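You operate a simulated robot arm through the tools that you are given. There is no shell and no other tool. Be economical: measure what you need, move in short steps, check, and stop when the job is done.

Carry out the task below with a simulated robot arm. There is one attempt and no reset: what you move stays moved.

## Task
Take the yellow cup and put it on the end of the steel bench by the winding machine. Then take the turquoise block with the smallest size on its label from the folding table and leave it on the end of the steel bench by the winding machine. Then fetch the jasmine tea bag and stand it on the steel top of the green shelf unit. Then take the small black bin and put it on the tray marked site. Then open the plugs drawer, take the small teal bin and put it in the inside of the plugs drawer, then shut the drawer. Then take the small teal film roll and leave it on the shelf 21. The order counts. Set down upright: yellow cup, jasmine tea bag.

It is judged by the outcome, as a careful person would: the job done as asked, and still so three seconds after it is handed in. It fails if anything else is knocked over, pushed out of place, dropped, spilled or broken.

## Robot
A 6-joint arm with a fingered hand on a trunk, on a base that drives. Base frame: it is fixed to the floor where the robot stands at the start and does not move with it; the origin is under the middle of the robot, x ahead of it, y to its left, z up. Units: cm, degrees, N and s.
With the tool pointing down near the work surface it reaches from about 10 to 44 cm from the robot's upright axis, wherever it stands. Its first joint turns from -166.0 to 166.0 degrees. Places, roughly: end of the steel bench by the winding machine [320, -410, 70]; inside of the PLUGS drawer [-150, -530, 60]; jasmine tea bag [125, 25, 75]; plugs drawer [-140, -530, 60]; shelf 21 [160, -880, 30]; small black bin (6x6x5 cm) [300, -550, 70]; small teal bin (6x6x5 cm) [300, -560, 70]; small teal film roll (6x6x6 cm) [310, -550, 70]; steel top of the green shelf unit [-170, 290, 80]; tray marked site [175, -875, 50]; turquoise block [100, -25, 75]; yellow cup (7x7x7 cm) [50, -10, 80]. Payload 2.3 kg.
Tool frame: the origin (TCP) lies between the finger pads and is the grasp point; the fingertips stand 2.2 cm ahead of it; z points along the fingers, y is the line along which they close. Largest opening 11.2 cm; the body of the gripper starts 6 cm behind the TCP. The gripper is a hand of 3 fingers: y runs from the thumb to the fingers, the wrist lies at [0, 0, -21.8] in the tool frame, and closing takes about 1.5 s.
Orientation is that of the tool frame in the base frame, as a unit quaternion [x, y, z, w]. With the fingers straight down and closing along the base's y, the tool's x points along the base's -x, its y along +y and its z along -z.

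## Interface
- The arm moves only by the tool jog_arm. Its argument "targets" is a list of rows, each an object (a shift or turn left out is 0, a gripper value left out holds the last) with "delta_pos": the shift along the tool's x, y, z in cm, a list of three; "delta_rot": the turn, a rotation vector about the tool's x, y, z in degrees, a list of three; "grip": the closure, from 0 (fully open) to 1 (shut). In form: [{"delta_pos": [x, y, z], "delta_rot": [rx, ry, rz], "grip": grip}, ...]. A call has 1 to 8 rows; each row is the pose to reach, as a shift and turn from the pose commanded when the call began, along the tool's axes at that moment. Rows are played at 5 a second. More than 5 cm and 8.6 degrees between two rows, or a gripper value outside its range, and nothing of the call is played. A pose out of reach is approached as far as the arm can. The call stops where the force on the tool passes 40 N (or 10 N more than at its start, if that is more) or the arm is blocked; 0.2 s more then pass. The fingers move at their own pace (about 7.2 cm/s each) and stop on an object; they squeeze with about 28 N. The grip force told is the motor's: it shows also when the fingers shut on nothing. Time passes only in rows, and 0.2 s behind the last, so rows that repeat a pose let the fingers close. It gives the time, the measured TCP pose, the force on the tool (base axes), the opening and the grip force at its end, in the units of the frame above (readings bear some noise), with the torque about the TCP (base axes, N m) and any sound that the robot's microphone picked up, and new pictures: "pictures" is both (left out), scene, wrist or none.
- Cameras (640 x 400 px; columns grow to the right, rows downward): "scene" is now at [-1.4, 8.49, 148.96]; the picture's right is [-0.75, -0.66, 0.00], its down [-0.53, 0.61, -0.59] and it looks along [0.39, -0.44, -0.81] (base axes); focal length 251 px, centre (320, 200). "wrist" rides on the gripper at [6.6, 0.3, -8] in the tool frame; the picture's right is [-0.05, 1.00, 0.00], its down [-0.77, -0.04, -0.64] and it looks along [-0.64, -0.03, 0.77] (tool axes); focal length 275 px, centre (320, 200). There is no depth. A picture from a camera that has moved, and an enlarged one, comes with that camera's place and axes in the base frame and with its lens.
- lift_body(by): slides the trunk up (or, below 0, down) by that many cm; the arm and the scene camera ride with it, the base frame stays. It gives what a move gives, with no picture.
- base_move(legs): drives the robot by 1 to 6 legs, each [ahead, left, turn to the left] in cm, cm and degrees, along the robot's own axes; the way and the turn of a leg run together, so that a leg with both is an arc; at most 150 cm and 180 degrees a leg. The arm and the cameras ride along, it lands a little off, and it stops where it bumps. It gives what a move gives, and a new picture of the scene camera.
- hand_shape(shape): the hand has 3 fingers and takes this shape, open, in about a second: jaw (thumb against the fingers, like two jaws); tri (thumb and two fingers); tip (a fingertip pinch); poke (one finger out to press); point (the index stretched); flat (the hand flat); cup (the hand cupped); fist (a fist). The gripper value then closes the fingers along that shape, each until it touches; the sizes above hold for jaw. It gives what a move gives, with no picture.
- head_to(pan, tilt): turns the head with the scene camera to pan (to the left, within 155 degrees either way) and tilt (down, from -29 to 69), counted from straight ahead of the robot. It gives what a move gives, and a new picture of the scene camera.
- enlarge(camera, box): a new picture of the part [left, top, right, bottom] of that camera's present view, enlarged. It takes no simulated time.
- job_done(): hands the job in; it is judged then, once.

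Go step by step. Nothing tells you exact positions but the pictures and the camera data: compare them with the known pose of the tool, close in by small moves and look again before you grip or let go. The budget is 207 turns and 260 pictures, counting those below and the enlarged ones. Unless the task says otherwise, let go and move clear before handing in, and close with one line.

The tools are called after "Emit:" as name(argument=value, ...) on one line, values as JSON. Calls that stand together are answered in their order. jog_arm: Moves the arm, as the interface text tells. Its arguments: {"type":"object","properties":{"targets":{"type":"array","items":{"type":"object","properties":{"delta_pos":{"type":"array","items":{"type":"number"}},"delta_rot":{"type":"array","items":{"type":"number"}},"grip":{"type":"number"}}}},"pictures":{"type":"string","enum":["both","scene","wrist","none"]}},"required":["targets"]} The other tools are called the same way: lift_body (by) slides the trunk up or down; hand_shape (shape) gives the hand a shape; base_move (legs) drives the base; head_to (pan, tilt) turns the head that bears the scene camera; enlarge (camera, box) takes an enlarged picture of a part of a camera's view; job_done () hands the job in.

At the start:

```text
time_s: 0.0
ee_pos: [18.61, -22.3, 95.32]
orientation: [0.0, 1.0, 0.0, -0.001]
wrist_force: [-0.2, 0.0, -0.2]
ft_torque: [0.0, -0.01, 0.02]
width: 11.21
gripper_force: 0.0
shape: jaw
trunk travel left (down, up): [-42.5, 16.5]
robot x, y, heading: [0.11, -0.17, 0.1]
head pan, tilt: [-48.8, 54.1]
```

scene: 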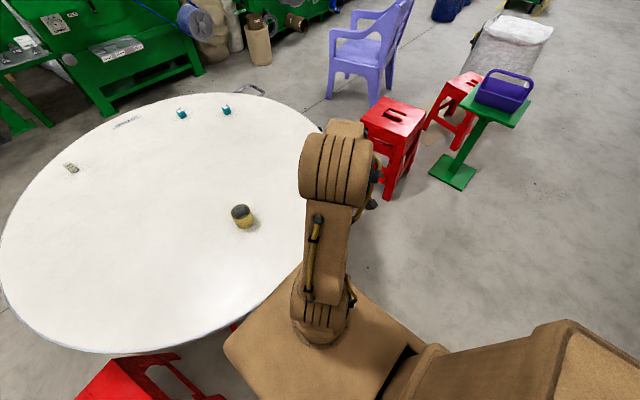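
wrist: 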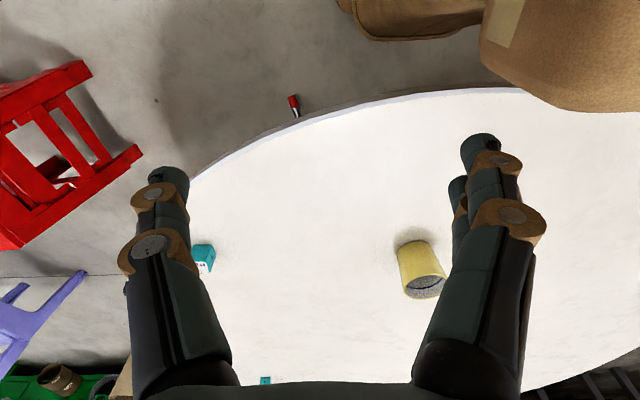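

I see the round folding table ahead with the yellow cup near (48,-8), two turquoise blocks farther off and a tea bag. First I look around to learn the layout.

Emit:
head_to(pan=0, tilt=50)

Emit:
head_to(pan=-50, tilt=15)

Emit:
head_to(pan=-110, tilt=15)

Emit:
head_to(pan=120, tilt=20)

```text
time_s: 1.2
ee_pos: [18.58, -22.4, 95.35]
orientation: [0.001, 1.0, 0.0, 0.0]
wrist_force: [-0.2, 1.1, -0.4]
ft_torque: [-0.01, -0.02, 0.0]
width: 11.21
gripper_force: 0.2
shape: jaw
trunk travel left (down, up): [-42.5, 16.5]
robot x, y, heading: [0.23, -0.15, 0.0]
head pan, tilt: [0.0, 50.0]
camera scene: at [1.49, 13.98, 149.49], right [0.0, -1.0, 0.0], down [-0.77, 0.0, -0.64], along [0.64, 0.0, -0.77], focal length 251 px, centre (320, 200)
```

scene: 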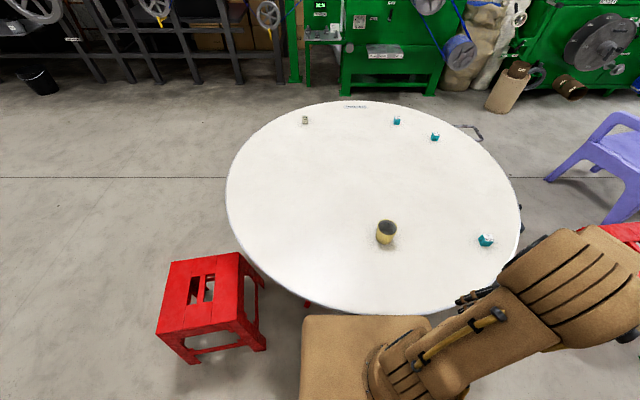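

```text
time_s: 2.4
ee_pos: [18.6, -22.24, 95.33]
orientation: [0.0, 1.0, -0.001, 0.0]
wrist_force: [-0.1, -0.4, 0.6]
ft_torque: [-0.04, 0.02, 0.04]
width: 11.21
gripper_force: 0.1
shape: jaw
trunk travel left (down, up): [-42.5, 16.5]
robot x, y, heading: [-0.47, -0.12, -0.2]
head pan, tilt: [-50.0, 15.0]
camera scene: at [-0.2, 6.84, 154.86], right [-0.77, -0.64, 0.0], down [-0.17, 0.2, -0.97], along [0.62, -0.74, -0.26], focal length 251 px, centre (320, 200)
```

scene: 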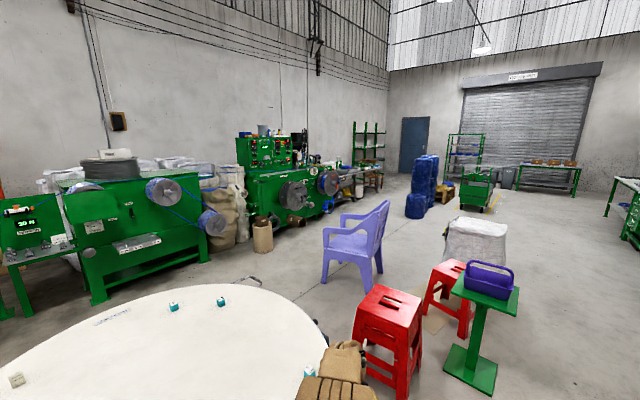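

```text
time_s: 3.6
ee_pos: [18.66, -22.13, 95.39]
orientation: [0.0, 1.0, 0.001, 0.001]
wrist_force: [-0.1, -1.0, -0.5]
ft_torque: [0.02, 0.02, -0.03]
width: 11.21
gripper_force: 0.1
shape: jaw
trunk travel left (down, up): [-42.5, 16.5]
robot x, y, heading: [0.03, -0.23, 0.2]
head pan, tilt: [-110.0, 15.0]
camera scene: at [-9.4, 5.21, 154.86], right [-0.94, 0.34, 0.0], down [0.09, 0.24, -0.97], along [-0.33, -0.91, -0.26], focal length 251 px, centre (320, 200)
```

scene: 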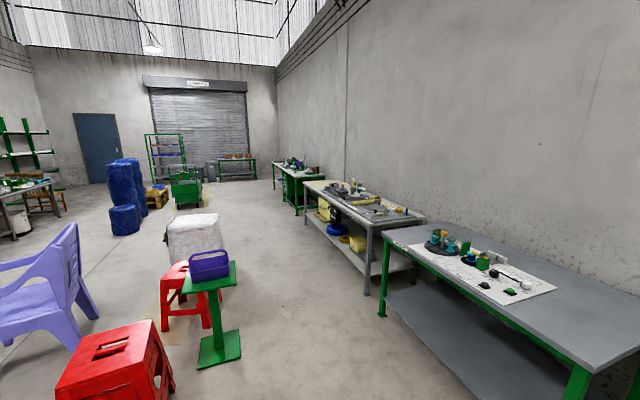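

```text
time_s: 6.9
ee_pos: [18.55, -22.06, 95.37]
orientation: [0.0, 1.0, 0.0, -0.001]
wrist_force: [0.1, 0.1, 1.0]
ft_torque: [0.04, -0.02, 0.0]
width: 11.18
gripper_force: 0.0
shape: jaw
trunk travel left (down, up): [-42.5, 16.5]
robot x, y, heading: [-0.04, 0.01, -0.0]
head pan, tilt: [120.0, 20.0]
camera scene: at [-10.86, 22.05, 154.05], right [0.87, 0.5, 0.0], down [0.17, -0.3, -0.94], along [-0.47, 0.81, -0.34], focal length 251 px, centre (320, 200)
```

scene: 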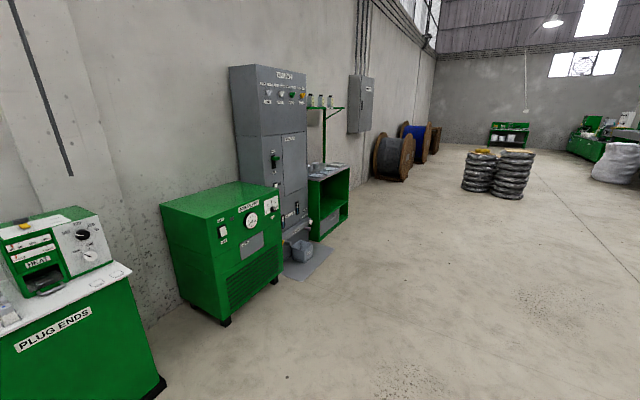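

Three blocks lie on the table: near (45,-42), (103,-41) and (115,-26). The robot's platform front looks near the table rim, so I look down at that before driving.

Emit:
head_to(pan=0, tilt=69)

Emit:
lift_body(by=10)

Emit:
head_to(pan=0, tilt=68)

```text
time_s: 8.9
ee_pos: [18.54, -22.18, 95.28]
orientation: [0.0, 1.0, 0.0, 0.001]
wrist_force: [-0.5, 0.5, -0.5]
ft_torque: [0.01, 0.0, 0.0]
width: 11.19
gripper_force: 0.0
shape: jaw
trunk travel left (down, up): [-42.5, 16.5]
robot x, y, heading: [-0.17, -0.07, -0.0]
head pan, tilt: [0.0, 68.8]
camera scene: at [-0.61, 13.99, 147.3], right [0.0, -1.0, 0.0], down [-0.93, 0.0, -0.36], along [0.36, 0.0, -0.93], focal length 251 px, centre (320, 200)
```

scene: 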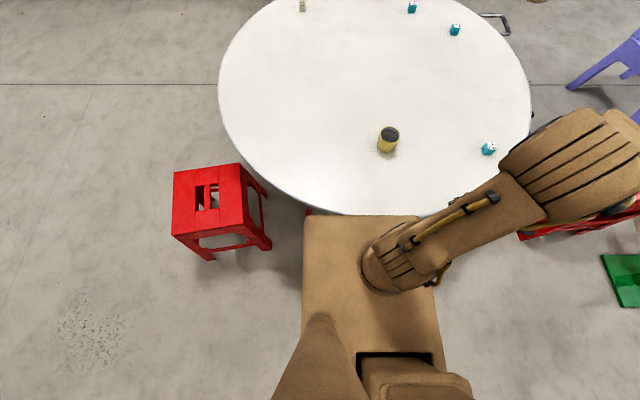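

```text
time_s: 10.3
ee_pos: [18.65, -22.18, 105.47]
orientation: [0.0, 1.0, 0.0, 0.0]
wrist_force: [-0.1, -0.1, -0.2]
ft_torque: [-0.01, -0.01, -0.03]
width: 11.19
gripper_force: 0.0
shape: jaw
trunk travel left (down, up): [-52.5, 6.5]
robot x, y, heading: [-0.01, -0.11, -0.1]
head pan, tilt: [0.0, 68.8]
```

```text
time_s: 10.9
ee_pos: [18.58, -22.12, 105.35]
orientation: [0.001, 1.0, 0.0, 0.0]
wrist_force: [0.0, -0.1, -0.6]
ft_torque: [0.01, -0.02, 0.01]
width: 11.17
gripper_force: 0.0
shape: jaw
trunk travel left (down, up): [-52.5, 6.5]
robot x, y, heading: [0.01, -0.04, -0.0]
head pan, tilt: [0.0, 68.0]
camera scene: at [-0.52, 13.99, 157.37], right [0.0, -1.0, 0.0], down [-0.93, 0.0, -0.37], along [0.37, 0.0, -0.93], focal length 251 px, centre (320, 200)
```

scene: 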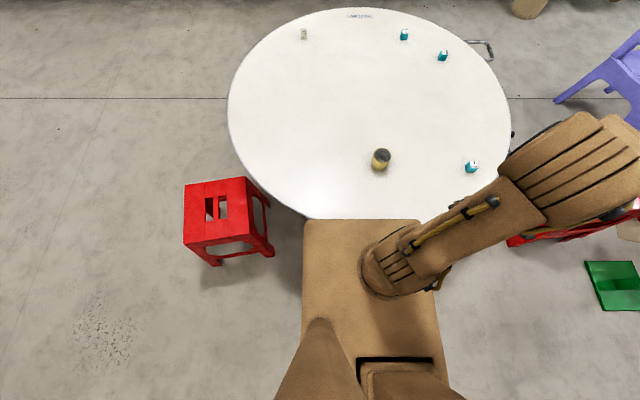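

The platform rides with the trunk (its top at about z 77 now). Next I try to read the labels on the three blocks.

Emit:
enlarge(camera="scene", box=[380, 15, 500, 90])

Emit:
enlarge(camera="scene", box=[440, 145, 504, 185])

Emit:
enlarge(camera="wrist", box=[160, 200, 320, 300])

```text
5.33 times, centred on (440, 52) of scene
camera zoom: at [-0.52, 13.99, 157.37], right [0.0, -1.0, 0.0], down [-0.93, 0.0, -0.37], along [0.37, 0.0, -0.93], focal length 1338 px, centre (-320, 987)
```

zoom: 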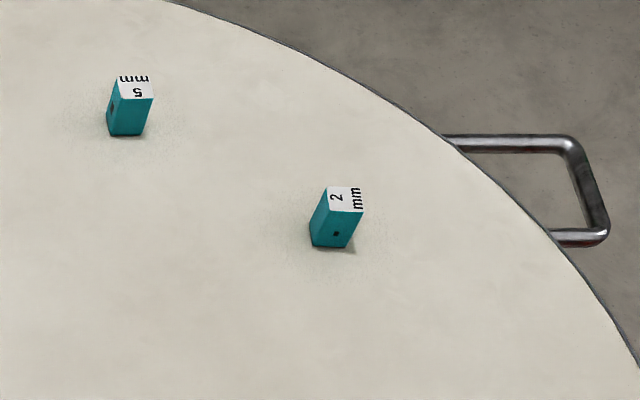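

```text
10.00 times, centred on (472, 165) of scene
camera zoom: at [-0.52, 13.99, 157.37], right [0.0, -1.0, 0.0], down [-0.93, 0.0, -0.37], along [0.37, 0.0, -0.93], focal length 2508 px, centre (-1200, 550)
```

zoom: 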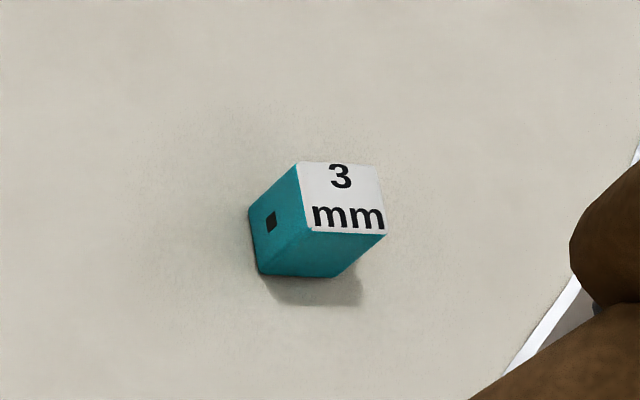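

```text
4.00 times, centred on (240, 250) of wrist
camera zoom: at [11.92, -21.93, 113.41], right [0.05, 1.0, 0.0], down [0.77, -0.04, 0.64], along [0.64, -0.03, -0.77], focal length 1101 px, centre (640, 0)
```

zoom: 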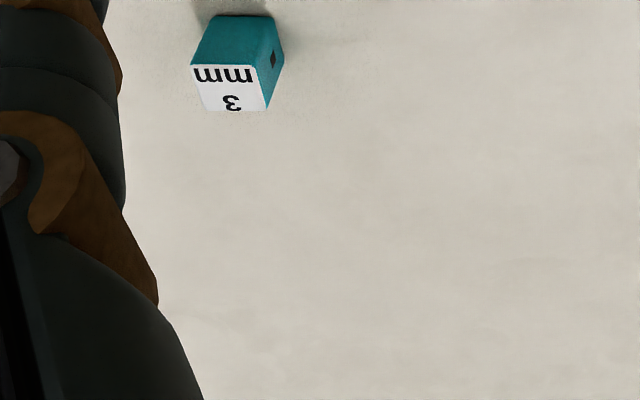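

The 2 mm block near (101,-41) is the target. Before driving closer I check the small red thing seen at the table's rim.

Emit:
enlarge(camera="wrist", box=[240, 40, 400, 140])

Emit:
lift_body(by=6.4)

Emit:
base_move(legs=[[5, 0, 0]])

```text
4.00 times, centred on (320, 90) of wrist
camera zoom: at [11.92, -21.93, 113.41], right [0.05, 1.0, 0.0], down [0.77, -0.04, 0.64], along [0.64, -0.03, -0.77], focal length 1101 px, centre (320, 640)
```

zoom: 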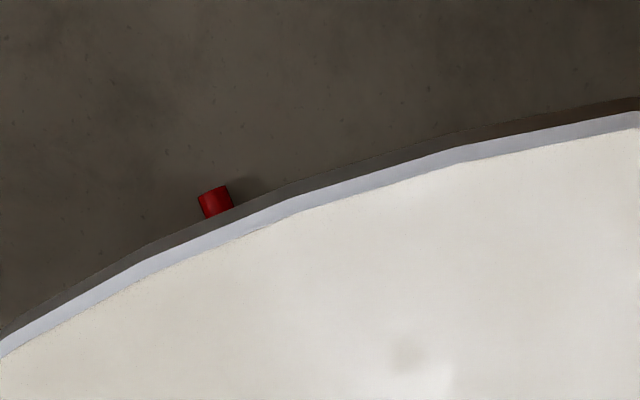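

```text
time_s: 11.9
ee_pos: [18.52, -22.31, 111.72]
orientation: [0.001, 1.0, 0.0, 0.0]
wrist_force: [0.6, -0.1, -0.9]
ft_torque: [0.02, 0.0, 0.0]
width: 11.19
gripper_force: 0.1
shape: jaw
trunk travel left (down, up): [-58.9, 0.1]
robot x, y, heading: [-0.12, 0.31, 0.1]
head pan, tilt: [0.0, 68.0]
```

```text
time_s: 12.8
ee_pos: [23.8, -22.23, 111.71]
orientation: [0.0, 1.0, 0.0, 0.0]
wrist_force: [0.6, 0.1, 0.1]
ft_torque: [-0.02, 0.01, 0.0]
width: 11.19
gripper_force: 0.1
shape: jaw
trunk travel left (down, up): [-58.9, 0.1]
robot x, y, heading: [4.78, 0.27, -0.1]
head pan, tilt: [0.0, 68.0]
camera scene: at [4.61, 13.99, 163.77], right [0.0, -1.0, 0.0], down [-0.93, 0.0, -0.37], along [0.37, 0.0, -0.93], focal length 251 px, centre (320, 200)
```

scene: 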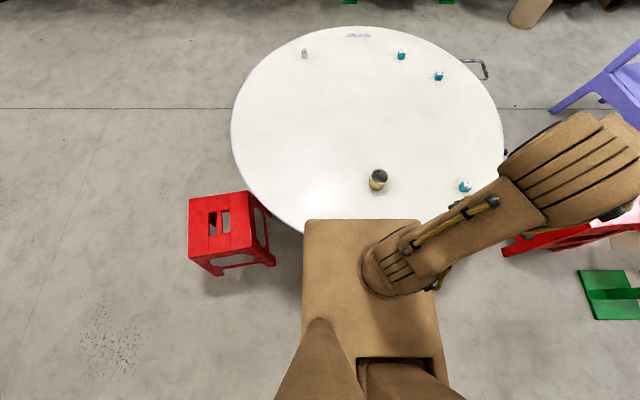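

The platform clears the table. I go 5 cm more, then move the hand over the cup at about (47.3,-8).

Emit:
base_move(legs=[[5, 0, 0]])

Emit:
jog_arm(targets=[{"delta_pos": [-3, 2, 4]}, {"delta_pos": [-6, 4, 8]}, {"delta_pos": [-9, 6.5, 10]}, {"delta_pos": [-12, 9, 11]}, {"delta_pos": [-14, 11, 11]}, {"delta_pos": [-16, 13, 11]}, {"delta_pos": [-17.5, 14.2, 11]}])

```text
time_s: 13.7
ee_pos: [28.7, -22.25, 111.73]
orientation: [0.0, 1.0, 0.0, 0.0]
wrist_force: [0.3, -0.1, -0.3]
ft_torque: [-0.01, 0.04, -0.01]
width: 11.2
gripper_force: 0.2
shape: jaw
trunk travel left (down, up): [-58.9, 0.1]
robot x, y, heading: [10.01, 0.21, 0.1]
head pan, tilt: [0.0, 68.0]
camera scene: at [9.61, 13.99, 163.77], right [0.0, -1.0, 0.0], down [-0.93, 0.0, -0.37], along [0.37, 0.0, -0.93], focal length 251 px, centre (320, 200)
```

scene: 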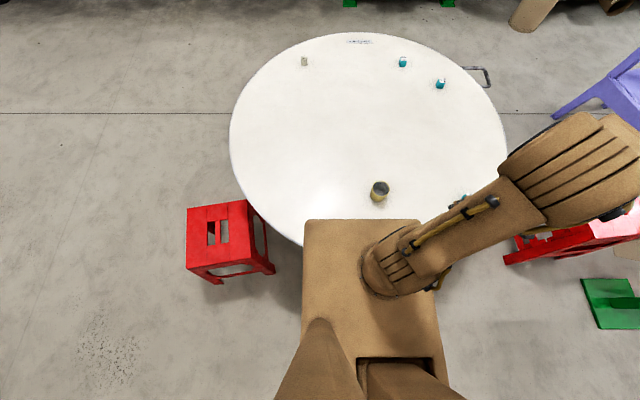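

```text
refused: row 1 steps farther than a row can; nothing moved
```

Now I step the hand to above the cup in smaller rows.

Emit:
jog_arm(targets=[{"delta_pos": [-3, 2.3, 2]}, {"delta_pos": [-6, 4.6, 4]}, {"delta_pos": [-9, 6.9, 6]}, {"delta_pos": [-12, 9.2, 8]}, {"delta_pos": [-15, 11.5, 10]}, {"delta_pos": [-18, 13.8, 12]}, {"delta_pos": [-18.6, 14.2, 16]}], pictures="wrist")

```text
time_s: 15.3
ee_pos: [47.33, -7.97, 95.58]
orientation: [0.0, 1.0, -0.001, 0.0]
wrist_force: [0.4, 1.0, 0.1]
ft_torque: [-0.04, -0.03, 0.04]
width: 11.18
gripper_force: 0.0
shape: jaw
trunk travel left (down, up): [-58.9, 0.1]
robot x, y, heading: [9.98, 0.21, 0.1]
head pan, tilt: [0.0, 68.0]
camera wrist: at [40.6, -7.64, 103.69], right [0.05, 1.0, 0.0], down [0.77, -0.04, 0.64], along [0.63, -0.03, -0.77], focal length 275 px, centre (320, 200)
```

wrist: 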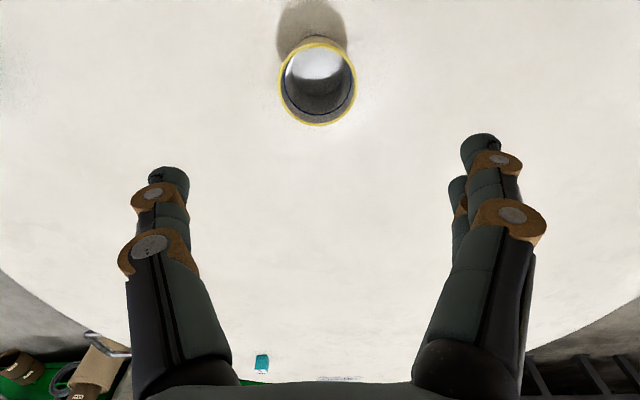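

The cup's rim is centred beneath the hand at about (47.5,-8.1), so I lower the hand around it.

Emit:
jog_arm(targets=[{"delta_pos": [0, 0, 4]}, {"delta_pos": [0, 0, 8]}, {"delta_pos": [0, 0, 12]}, {"delta_pos": [-0.2, 0, 15.5]}])

```text
time_s: 16.3
ee_pos: [47.3, -8.05, 79.96]
orientation: [0.0, 1.0, 0.0, 0.0]
wrist_force: [0.1, 0.0, 0.1]
ft_torque: [-0.01, 0.02, 0.03]
width: 11.19
gripper_force: 0.0
shape: jaw
trunk travel left (down, up): [-58.9, 0.1]
robot x, y, heading: [10.33, -0.47, 0.3]
head pan, tilt: [0.0, 68.0]
camera scene: at [9.52, 13.98, 163.78], right [0.0, -1.0, 0.0], down [-0.93, 0.0, -0.37], along [0.37, 0.0, -0.93], focal length 251 px, centre (320, 200)
camera wrist: at [40.73, -7.72, 88.09], right [0.05, 1.0, 0.0], down [0.77, -0.04, 0.64], along [0.64, -0.03, -0.77], focal length 275 px, centre (320, 200)
```

scene: 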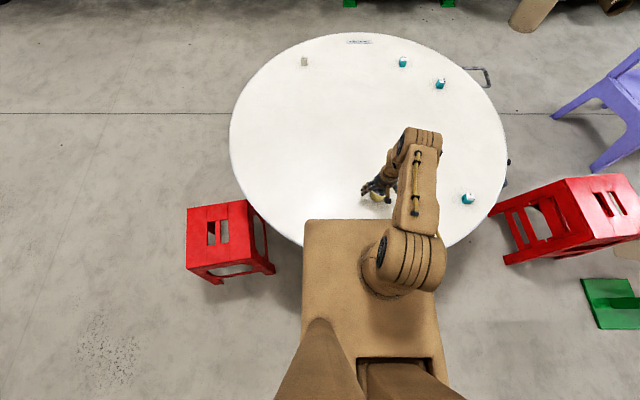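
wrist: 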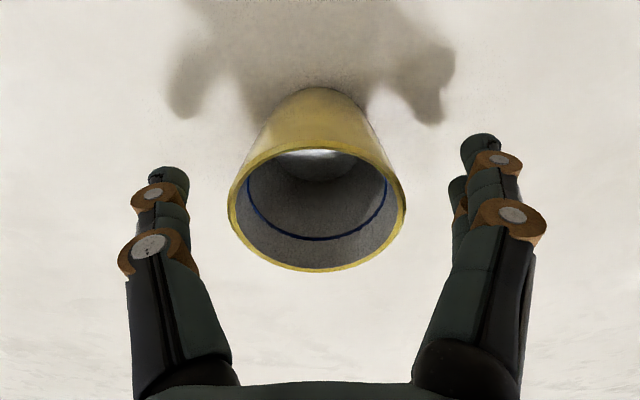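

The rim is at z≈80, centred at x≈47.8, and the table is at ≈73. I lower 3 cm more and close.

Emit:
jog_arm(targets=[{"delta_pos": [-0.5, 0, 3]}, {"delta_pos": [-0.5, 0, 3], "grip": 1}, {"delta_pos": [-0.5, 0, 3], "grip": 1}, {"delta_pos": [-0.5, 0, 3], "grip": 1}, {"delta_pos": [-0.5, 0, 3], "grip": 1}, {"delta_pos": [-0.5, 0, 3], "grip": 1}, {"delta_pos": [-0.5, 0, 3], "grip": 1}, {"delta_pos": [-0.5, 0, 3], "grip": 1}], pictures="wrist")

```text
time_s: 18.1
ee_pos: [48.03, -8.22, 77.2]
orientation: [0.0, 1.0, 0.0, 0.0]
wrist_force: [0.2, 0.2, 0.1]
ft_torque: [-0.02, 0.05, -0.02]
width: 4.87
gripper_force: 28.1
shape: jaw
trunk travel left (down, up): [-58.9, 0.1]
robot x, y, heading: [10.09, 0.03, 0.0]
head pan, tilt: [0.0, 68.0]
camera wrist: at [41.24, -7.76, 85.18], right [0.05, 1.0, 0.0], down [0.77, -0.04, 0.64], along [0.64, -0.03, -0.77], focal length 275 px, centre (320, 200)
```

wrist: 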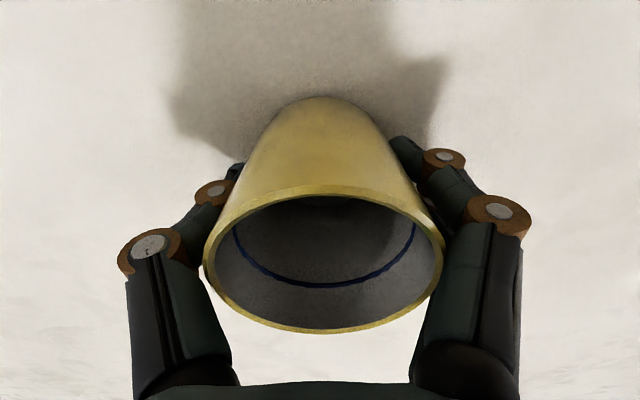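

The cup is gripped, so I lift it and draw it in over the platform front.

Emit:
jog_arm(targets=[{"delta_pos": [0, 0, -4]}, {"delta_pos": [0, 0, -8]}, {"delta_pos": [0, 0, -12]}, {"delta_pos": [0, 0, -16]}, {"delta_pos": [3, 0, -20]}, {"delta_pos": [6, 0, -23]}, {"delta_pos": [8, 0, -25]}], pictures="wrist")

Emit:
base_move(legs=[[-20, 0, 0]])

Emit:
head_to(pan=-60, tilt=30)

```text
time_s: 19.7
ee_pos: [39.77, -8.09, 102.28]
orientation: [0.0, 1.0, 0.0, 0.0]
wrist_force: [-0.2, -0.3, -1.6]
ft_torque: [0.02, -0.02, 0.0]
width: 4.85
gripper_force: 28.0
shape: jaw
trunk travel left (down, up): [-58.9, 0.1]
robot x, y, heading: [10.0, 0.3, -0.1]
head pan, tilt: [0.0, 68.0]
camera wrist: at [33.06, -7.68, 110.34], right [0.05, 1.0, 0.0], down [0.77, -0.04, 0.64], along [0.64, -0.03, -0.77], focal length 275 px, centre (320, 200)
```

wrist: 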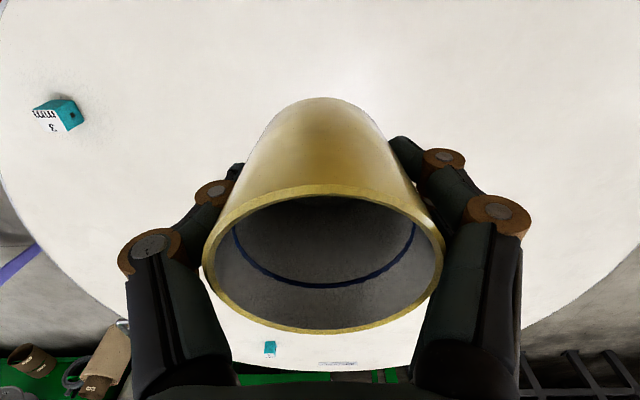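

```text
time_s: 21.3
ee_pos: [19.56, -8.11, 102.25]
orientation: [-0.001, 1.0, 0.0, 0.0]
wrist_force: [0.0, 0.1, -2.0]
ft_torque: [-0.03, 0.03, -0.05]
width: 4.85
gripper_force: 28.0
shape: jaw
trunk travel left (down, up): [-58.9, 0.1]
robot x, y, heading: [-10.26, 0.04, 0.2]
head pan, tilt: [0.0, 68.0]
camera scene: at [-10.71, 13.98, 163.77], right [0.0, -1.0, 0.0], down [-0.93, 0.0, -0.38], along [0.38, 0.0, -0.93], focal length 251 px, centre (320, 200)
```

scene: 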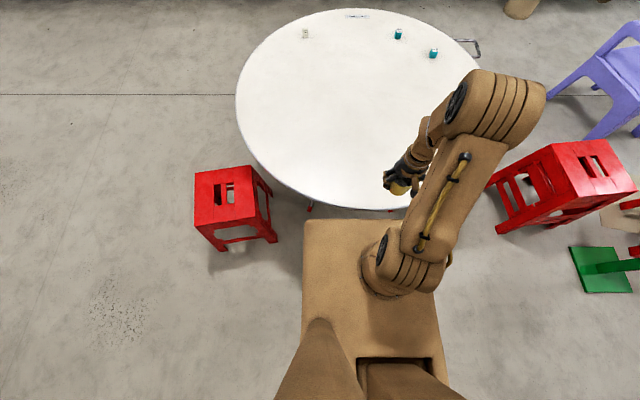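

```text
time_s: 22.6
ee_pos: [19.67, -7.9, 102.14]
orientation: [-0.001, 1.0, -0.001, 0.0]
wrist_force: [0.8, 0.0, -0.8]
ft_torque: [0.0, 0.01, -0.02]
width: 4.88
gripper_force: 28.1
shape: jaw
trunk travel left (down, up): [-58.9, 0.1]
robot x, y, heading: [-10.14, 0.17, 0.2]
head pan, tilt: [-60.0, 30.0]
camera scene: at [-11.79, 6.15, 168.84], right [-0.86, -0.5, 0.0], down [-0.25, 0.43, -0.87], along [0.43, -0.75, -0.5], focal length 251 px, centre (320, 200)
```

scene: 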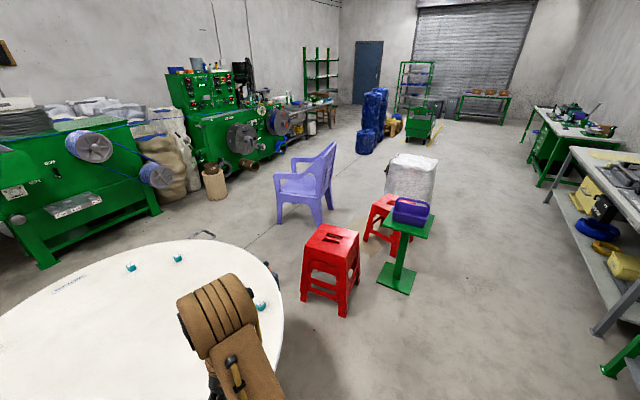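

The cup is held. I plan to back off to x≈-60, drive down the free aisle at x=-60 to y≈-330, clear of stand, stool and bag, and then face the bench.

Emit:
base_move(legs=[[-50, 0, 0], [0, 0, -90], [150, 0, 0]])

Emit:
head_to(pan=25, tilt=20)

```text
time_s: 36.4
ee_pos: [-66.63, -180.2, 102.27]
orientation: [0.705, 0.709, 0.0, -0.001]
wrist_force: [-0.1, 0.2, -1.8]
ft_torque: [-0.02, 0.02, 0.01]
width: 4.87
gripper_force: 27.6
shape: jaw
trunk travel left (down, up): [-58.9, 0.1]
robot x, y, heading: [-58.55, -150.15, -89.5]
head pan, tilt: [-60.0, 30.0]
camera scene: at [-52.77, -148.86, 168.84], right [-0.51, 0.86, 0.0], down [0.43, 0.25, -0.87], along [-0.75, -0.44, -0.5], focal length 251 px, centre (320, 200)
```

scene: 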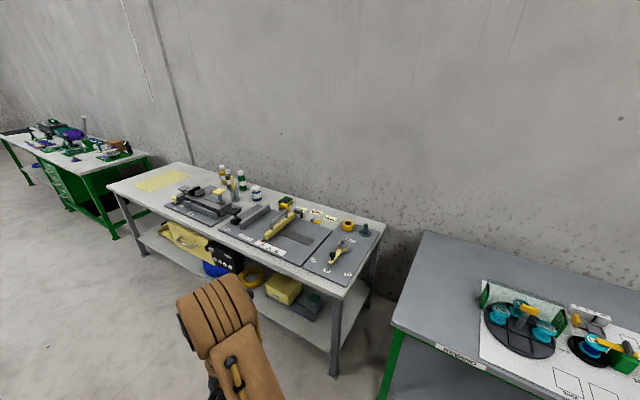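

```text
time_s: 38.0
ee_pos: [-66.54, -180.18, 102.15]
orientation: [0.705, 0.71, -0.001, -0.001]
wrist_force: [-0.7, 0.6, -1.8]
ft_torque: [0.02, 0.01, -0.02]
width: 4.85
gripper_force: 28.4
shape: jaw
trunk travel left (down, up): [-58.9, 0.1]
robot x, y, heading: [-58.73, -150.12, -89.5]
head pan, tilt: [25.0, 20.0]
camera scene: at [-40.98, -152.68, 170.45], right [-0.9, -0.43, 0.0], down [-0.15, 0.31, -0.94], along [0.4, -0.85, -0.34], focal length 251 px, centre (320, 200)
```

scene: 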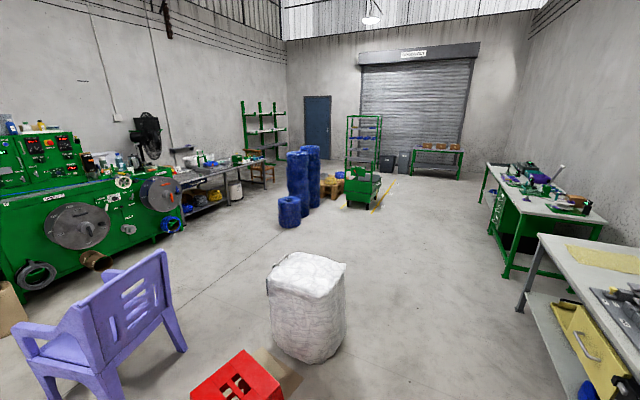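

The route is clear: the bag is at about (40,-295) and the barrels at about (155,-455). I drive down to y≈-382, turn and go along y≈-382 to x≈205.

Emit:
base_move(legs=[[150, 0, 0], [82, 0, 0], [0, 0, 89.5], [150, 0, 0], [110, 0, 0]])

Emit:
head_to(pan=-15, tilt=40)

```text
time_s: 65.5
ee_pos: [233.54, -388.07, 102.23]
orientation: [-0.003, 1.0, -0.001, 0.0]
wrist_force: [-0.9, -0.7, -1.2]
ft_torque: [-0.02, 0.01, 0.03]
width: 4.83
gripper_force: 27.9
shape: jaw
trunk travel left (down, up): [-58.9, 0.1]
robot x, y, heading: [203.62, -380.26, 0.4]
head pan, tilt: [25.0, 20.0]
camera scene: at [205.74, -362.38, 170.45], right [0.43, -0.9, 0.0], down [-0.31, -0.15, -0.94], along [0.85, 0.4, -0.34], focal length 251 px, centre (320, 200)
```

scene: 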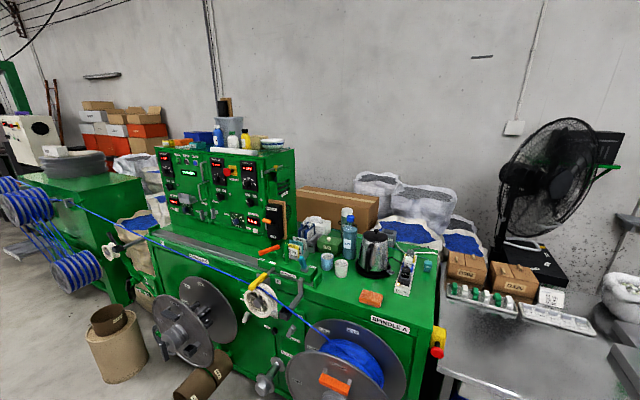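

```text
time_s: 66.5
ee_pos: [233.46, -388.03, 102.31]
orientation: [-0.003, 1.0, -0.001, 0.0]
wrist_force: [-0.1, -0.6, -0.6]
ft_torque: [0.02, 0.01, -0.03]
width: 4.84
gripper_force: 28.0
shape: jaw
trunk travel left (down, up): [-58.9, 0.1]
robot x, y, heading: [203.93, -380.29, 0.4]
head pan, tilt: [-15.0, 40.0]
camera scene: at [205.54, -368.51, 167.31], right [-0.25, -0.97, 0.0], down [-0.62, 0.16, -0.77], along [0.74, -0.19, -0.64], focal length 251 px, centre (320, 200)
```

scene: 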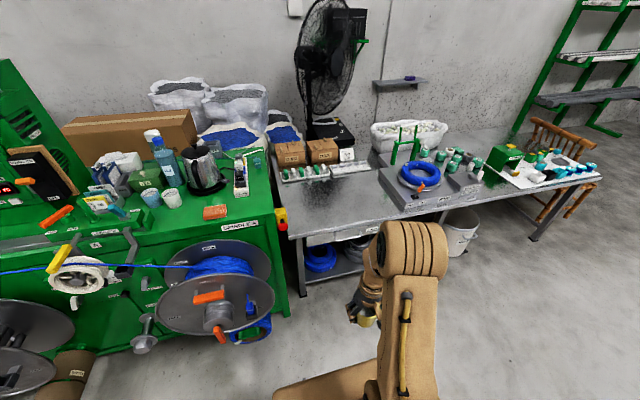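

The free end of the bench spans about x 298–333, y -382..-425, at z≈70. I shift right and go closer, then look.

Emit:
base_move(legs=[[0, -22, 0], [66, 0, -0.4]])

Emit:
jog_arm(targets=[{"delta_pos": [0, 0, 0]}], pictures="wrist")

```text
time_s: 71.5
ee_pos: [299.47, -410.37, 102.28]
orientation: [0.002, 1.0, 0.0, 0.0]
wrist_force: [0.3, 1.4, -1.0]
ft_torque: [0.03, 0.02, -0.02]
width: 4.82
gripper_force: 28.0
shape: jaw
trunk travel left (down, up): [-58.9, 0.1]
robot x, y, heading: [269.36, -401.95, -0.1]
head pan, tilt: [-15.0, 40.0]
camera scene: at [271.72, -390.39, 167.31], right [-0.26, -0.96, 0.0], down [-0.62, 0.17, -0.77], along [0.74, -0.2, -0.64], focal length 251 px, centre (320, 200)
```

scene: 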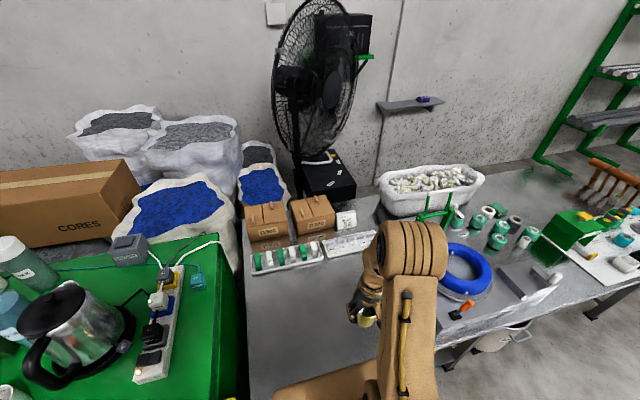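

```text
time_s: 71.9
ee_pos: [299.31, -410.31, 102.16]
orientation: [0.002, 1.0, 0.0, 0.0]
wrist_force: [-0.4, 0.1, -1.1]
ft_torque: [0.04, 0.02, -0.04]
width: 4.86
gripper_force: 27.5
shape: jaw
trunk travel left (down, up): [-58.9, 0.1]
robot x, y, heading: [269.63, -402.01, -0.1]
head pan, tilt: [-15.0, 40.0]
camera wrist: at [292.74, -409.96, 110.3], right [0.05, 1.0, 0.0], down [0.77, -0.04, 0.64], along [0.64, -0.03, -0.77], focal length 275 px, centre (320, 200)
```

wrist: 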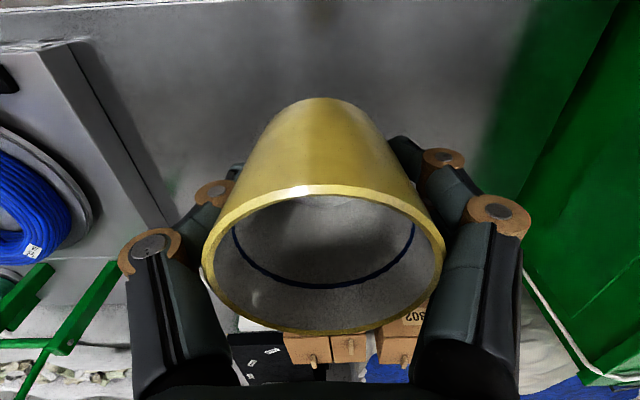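

The bench end is clear between y≈-375 and the frame at y≈-442. I move the cup above (310,-394) and lower partway.

Emit:
jog_arm(targets=[{"delta_pos": [-2.5, 4, 1]}, {"delta_pos": [-5, 8, 2]}, {"delta_pos": [-8, 12, 2]}, {"delta_pos": [-10.7, 16, 2]}, {"delta_pos": [-10.7, 16.3, 6.5]}, {"delta_pos": [-10.7, 16.3, 11]}, {"delta_pos": [-10.7, 16.3, 15.5]}, {"delta_pos": [-10.7, 16.3, 20]}])

```text
time_s: 73.7
ee_pos: [310.28, -393.96, 82.03]
orientation: [0.002, 1.0, 0.0, 0.0]
wrist_force: [0.2, 0.1, -1.3]
ft_torque: [0.0, -0.03, -0.02]
width: 4.83
gripper_force: 28.3
shape: jaw
trunk travel left (down, up): [-58.9, 0.1]
robot x, y, heading: [269.87, -402.31, -0.0]
head pan, tilt: [-15.0, 40.0]
camera scene: at [271.74, -390.37, 167.31], right [-0.26, -0.96, 0.0], down [-0.62, 0.17, -0.77], along [0.74, -0.2, -0.64], focal length 251 px, centre (320, 200)
camera wrist: at [303.57, -393.7, 90.17], right [0.05, 1.0, 0.0], down [0.77, -0.04, 0.64], along [0.63, -0.03, -0.77], focal length 275 px, centre (320, 200)
```

scene: 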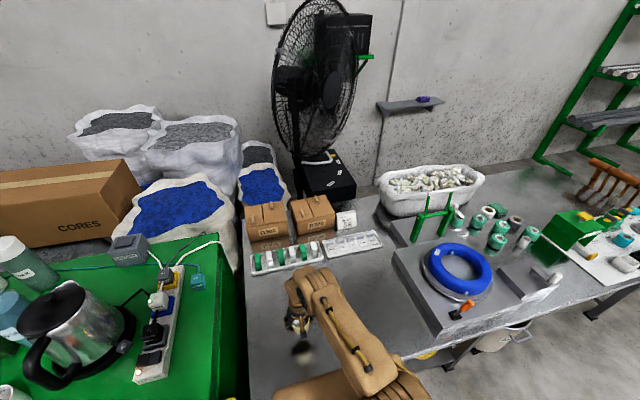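
wrist: 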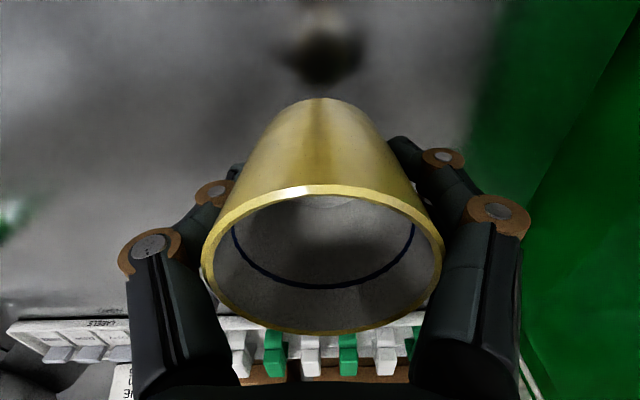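

The cup is still above the bench, with its shadow beneath it. I lower in small steps until contact.

Emit:
jog_arm(targets=[{"delta_pos": [0, 0, 1.5]}, {"delta_pos": [0, 0, 3]}, {"delta_pos": [0, 0, 4.5]}, {"delta_pos": [0, 0, 5.5]}], pictures="wrist")

```text
time_s: 74.7
ee_pos: [310.25, -394.03, 76.81]
orientation: [0.001, 1.0, 0.001, -0.001]
wrist_force: [0.3, -0.3, -1.4]
ft_torque: [-0.03, -0.01, -0.02]
width: 4.83
gripper_force: 28.4
shape: jaw
trunk travel left (down, up): [-58.9, 0.1]
robot x, y, heading: [269.83, -402.0, -0.4]
head pan, tilt: [-15.0, 40.0]
camera wrist: at [303.56, -393.71, 84.76], right [0.05, 1.0, 0.0], down [0.77, -0.04, 0.64], along [0.64, -0.03, -0.77], focal length 275 px, centre (320, 200)
```

wrist: 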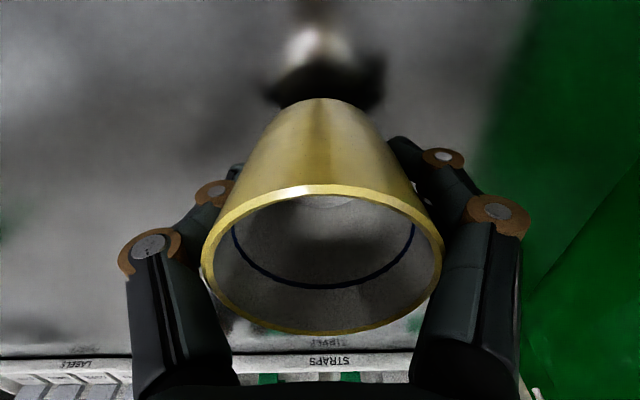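

Emit:
jog_arm(targets=[{"delta_pos": [0, 0, 0.7]}, {"delta_pos": [0, 0, 1.4]}, {"delta_pos": [0, 0, 2.1]}, {"delta_pos": [0, 0, 2.8]}], pictures="wrist")

```text
time_s: 75.7
ee_pos: [309.66, -393.85, 74.44]
orientation: [0.002, 1.0, 0.0, 0.0]
wrist_force: [0.1, -0.5, -1.1]
ft_torque: [0.0, 0.0, 0.0]
width: 4.81
gripper_force: 27.6
shape: jaw
out of reach, approached as far as the arm can: row 4
trunk travel left (down, up): [-58.9, 0.1]
robot x, y, heading: [269.9, -402.37, -0.2]
head pan, tilt: [-15.0, 40.0]
camera wrist: at [303.01, -393.61, 82.42], right [0.05, 1.0, 0.0], down [0.77, -0.04, 0.64], along [0.64, -0.03, -0.77], focal length 275 px, centre (320, 200)
```

wrist: 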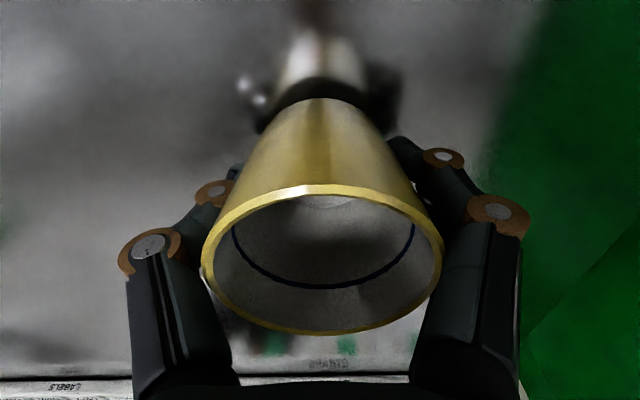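

The arm has reached its low limit with the cup just above its reflection, so I let the trunk down a little to set it on the bench.

Emit:
lift_body(by=-0.5)

Emit:
jog_arm(targets=[{"delta_pos": [0, 0, 0]}], pictures="wrist")

```text
time_s: 76.2
ee_pos: [309.86, -393.89, 73.95]
orientation: [0.002, 1.0, 0.0, -0.001]
wrist_force: [0.1, 0.0, -0.8]
ft_torque: [0.0, 0.01, -0.01]
width: 4.82
gripper_force: 27.8
shape: jaw
trunk travel left (down, up): [-58.4, 0.6]
robot x, y, heading: [269.45, -402.14, -0.1]
head pan, tilt: [-15.0, 40.0]
```

```text
time_s: 76.6
ee_pos: [309.63, -393.91, 73.76]
orientation: [0.001, 1.0, 0.0, 0.0]
wrist_force: [-1.3, 0.1, -0.9]
ft_torque: [0.03, -0.06, 0.03]
width: 4.83
gripper_force: 27.9
shape: jaw
trunk travel left (down, up): [-58.4, 0.6]
robot x, y, heading: [269.62, -402.4, -0.3]
head pan, tilt: [-15.0, 40.0]
camera wrist: at [303.01, -393.61, 81.93], right [0.05, 1.0, 0.0], down [0.77, -0.04, 0.64], along [0.64, -0.03, -0.77], focal length 275 px, centre (320, 200)
```

wrist: 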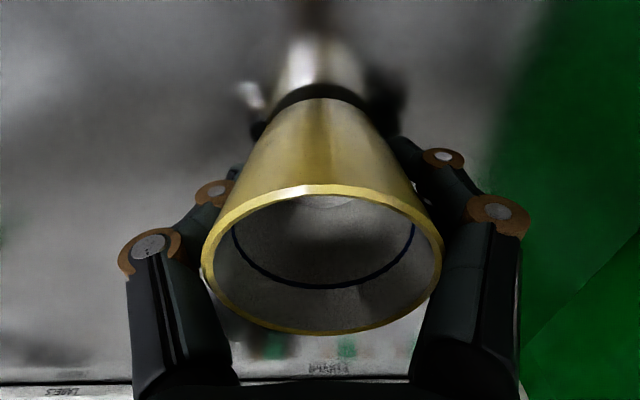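

Emit:
lift_body(by=-0.4)

Emit:
lift_body(by=-0.3)

Emit:
jog_arm(targets=[{"delta_pos": [0, 0, 0]}], pictures="wrist")

```text
time_s: 77.1
ee_pos: [309.61, -393.94, 73.34]
orientation: [0.001, 1.0, 0.0, 0.0]
wrist_force: [0.3, 0.5, -1.3]
ft_torque: [-0.01, 0.01, -0.01]
width: 4.81
gripper_force: 28.2
shape: jaw
trunk travel left (down, up): [-58.0, 1.0]
robot x, y, heading: [269.61, -401.97, -0.3]
head pan, tilt: [-15.0, 40.0]
```

```text
time_s: 77.7
ee_pos: [309.63, -393.92, 73.15]
orientation: [0.002, 1.0, 0.0, -0.001]
wrist_force: [0.2, -0.2, -1.1]
ft_torque: [0.01, 0.02, 0.01]
width: 4.83
gripper_force: 27.9
shape: jaw
trunk travel left (down, up): [-57.7, 1.3]
robot x, y, heading: [269.56, -402.23, -0.2]
head pan, tilt: [-15.0, 40.0]
```

```text
time_s: 78.0
ee_pos: [309.71, -394.0, 73.14]
orientation: [0.002, 1.0, 0.0, 0.0]
wrist_force: [0.2, -0.5, -1.9]
ft_torque: [0.0, 0.0, 0.02]
width: 4.84
gripper_force: 28.1
shape: jaw
trunk travel left (down, up): [-57.7, 1.3]
robot x, y, heading: [269.48, -401.93, 0.0]
head pan, tilt: [-15.0, 40.0]
camera wrist: at [303.01, -393.61, 81.23], right [0.05, 1.0, 0.0], down [0.77, -0.04, 0.64], along [0.64, -0.03, -0.77], focal length 275 px, centre (320, 200)
```

wrist: 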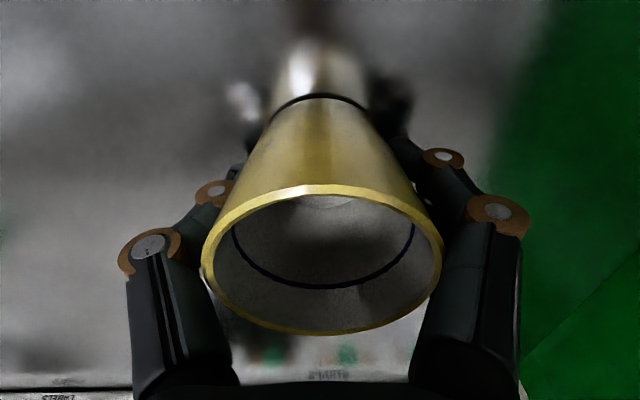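

Emit:
lift_body(by=-0.3)

Emit:
jog_arm(targets=[{"delta_pos": [0, 0, 0]}], pictures="wrist")

```text
time_s: 78.6
ee_pos: [309.74, -393.96, 72.96]
orientation: [0.002, 1.0, 0.0, 0.001]
wrist_force: [-0.5, 0.8, 11.1]
ft_torque: [0.07, -0.02, -0.01]
width: 4.81
gripper_force: 28.3
shape: jaw
trunk travel left (down, up): [-57.4, 1.6]
robot x, y, heading: [269.49, -402.12, -0.0]
head pan, tilt: [-15.0, 40.0]
```

```text
time_s: 79.0
ee_pos: [309.82, -393.85, 72.9]
orientation: [0.003, 1.0, -0.001, 0.001]
wrist_force: [1.3, 0.2, 11.8]
ft_torque: [0.04, -0.03, 0.01]
width: 4.83
gripper_force: 28.0
shape: jaw
trunk travel left (down, up): [-57.4, 1.6]
robot x, y, heading: [269.27, -402.36, -0.4]
head pan, tilt: [-15.0, 40.0]
camera wrist: at [302.98, -393.62, 80.99], right [0.05, 1.0, 0.0], down [0.77, -0.04, 0.64], along [0.64, -0.03, -0.77], focal length 275 px, centre (320, 200)
```

wrist: 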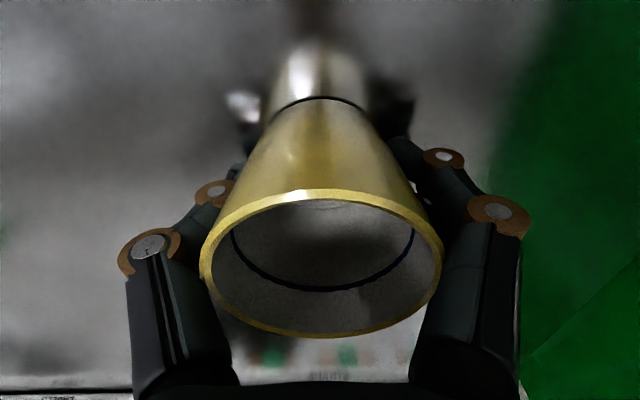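

The cup has touched down at 11 N. I release and go straight up.

Emit:
jog_arm(targets=[{"delta_pos": [0, 0, 0], "grip": 0}, {"delta_pos": [0, 0, 0], "grip": 0}, {"delta_pos": [0, 0, 0], "grip": 0}, {"delta_pos": [0, 0, 0], "grip": 0}, {"delta_pos": [0, 0, 0], "grip": 0}, {"delta_pos": [0, 0, 0], "grip": 0}], pictures="none")

Emit:
jog_arm(targets=[{"delta_pos": [0, 0, -2]}, {"delta_pos": [0, 0, -5]}, {"delta_pos": [0, 0, -9]}, {"delta_pos": [0, 0, -13]}, {"delta_pos": [0, 0, -17]}, {"delta_pos": [0, 0, -21]}, {"delta_pos": [2, 0, -25]}, {"delta_pos": [5, 0, -28]}], pictures="wrist")

```text
time_s: 80.4
ee_pos: [309.62, -393.94, 72.97]
orientation: [0.001, 1.0, 0.0, 0.001]
wrist_force: [0.2, 0.0, -0.2]
ft_torque: [-0.03, -0.01, 0.0]
width: 11.21
gripper_force: 0.0
shape: jaw
trunk travel left (down, up): [-57.4, 1.6]
robot x, y, heading: [269.89, -402.22, -0.1]
head pan, tilt: [-15.0, 40.0]
```

```text
time_s: 82.2
ee_pos: [304.54, -393.99, 101.06]
orientation: [0.002, 1.0, 0.0, 0.001]
wrist_force: [0.1, -0.1, -0.3]
ft_torque: [0.0, -0.03, 0.01]
width: 11.17
gripper_force: 0.0
shape: jaw
trunk travel left (down, up): [-57.4, 1.6]
robot x, y, heading: [269.87, -402.35, -0.1]
head pan, tilt: [-15.0, 40.0]
camera wrist: at [297.89, -393.58, 109.08], right [0.05, 1.0, 0.0], down [0.77, -0.04, 0.64], along [0.64, -0.03, -0.77], focal length 275 px, centre (320, 200)
```

wrist: 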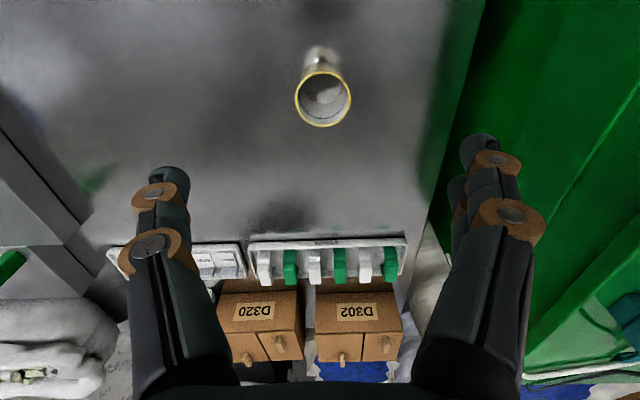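

The cup stands on the bench end. Next I fetch the 2 mm block from the far side of the table, driving via x≈205, so I tuck the arm and go.

Emit:
jog_arm(targets=[{"delta_pos": [4, -3, 0]}, {"delta_pos": [7, -6, 0]}], pictures="none")

Emit:
base_move(legs=[[-63, 0, 0], [0, 0, 90], [120, 0, 0]])

Emit:
head_to(pan=0, tilt=35)

```text
time_s: 82.8
ee_pos: [297.58, -400.01, 101.01]
orientation: [0.002, 1.0, 0.0, 0.001]
wrist_force: [1.3, -0.8, 0.1]
ft_torque: [0.03, -0.03, 0.0]
width: 11.17
gripper_force: 0.0
shape: jaw
trunk travel left (down, up): [-57.4, 1.6]
robot x, y, heading: [269.95, -402.29, -0.3]
head pan, tilt: [-15.0, 40.0]
```

```text
time_s: 95.8
ee_pos: [205.83, -252.87, 101.01]
orientation: [-0.704, 0.71, 0.0, 0.001]
wrist_force: [-0.4, 0.3, -0.4]
ft_torque: [0.01, -0.04, 0.04]
width: 11.19
gripper_force: 0.1
shape: jaw
trunk travel left (down, up): [-57.4, 1.6]
robot x, y, heading: [207.93, -281.43, 89.4]
head pan, tilt: [-15.0, 40.0]
camera scene: at [195.81, -278.69, 165.81], right [0.96, -0.27, 0.0], down [-0.17, -0.62, -0.77], along [0.21, 0.74, -0.64], focal length 251 px, centre (320, 200)
```

scene: 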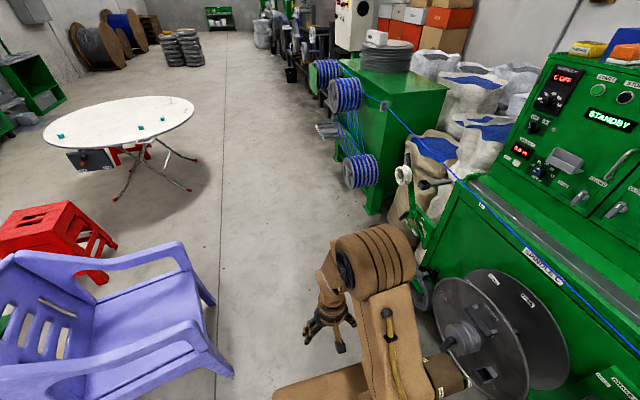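

```text
time_s: 96.6
ee_pos: [205.81, -252.96, 100.98]
orientation: [-0.703, 0.711, 0.0, 0.001]
wrist_force: [-0.2, 1.1, 0.5]
ft_torque: [-0.01, -0.01, 0.01]
width: 11.21
gripper_force: 0.0
shape: jaw
trunk travel left (down, up): [-57.4, 1.6]
robot x, y, heading: [207.84, -280.88, 89.2]
head pan, tilt: [0.0, 35.0]
camera scene: at [193.63, -278.1, 166.56], right [1.0, -0.01, 0.0], down [-0.01, -0.57, -0.82], along [0.01, 0.82, -0.57], focal length 251 px, centre (320, 200)
```

scene: 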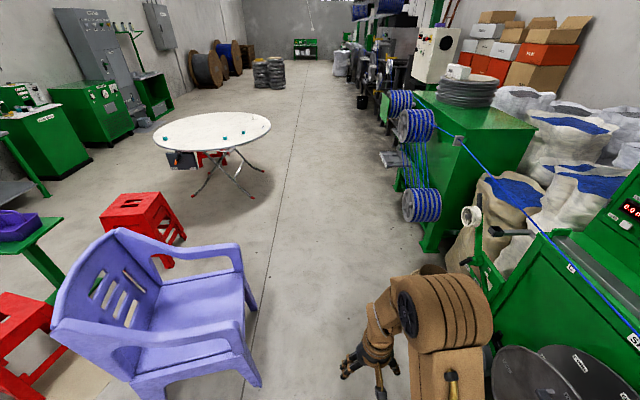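

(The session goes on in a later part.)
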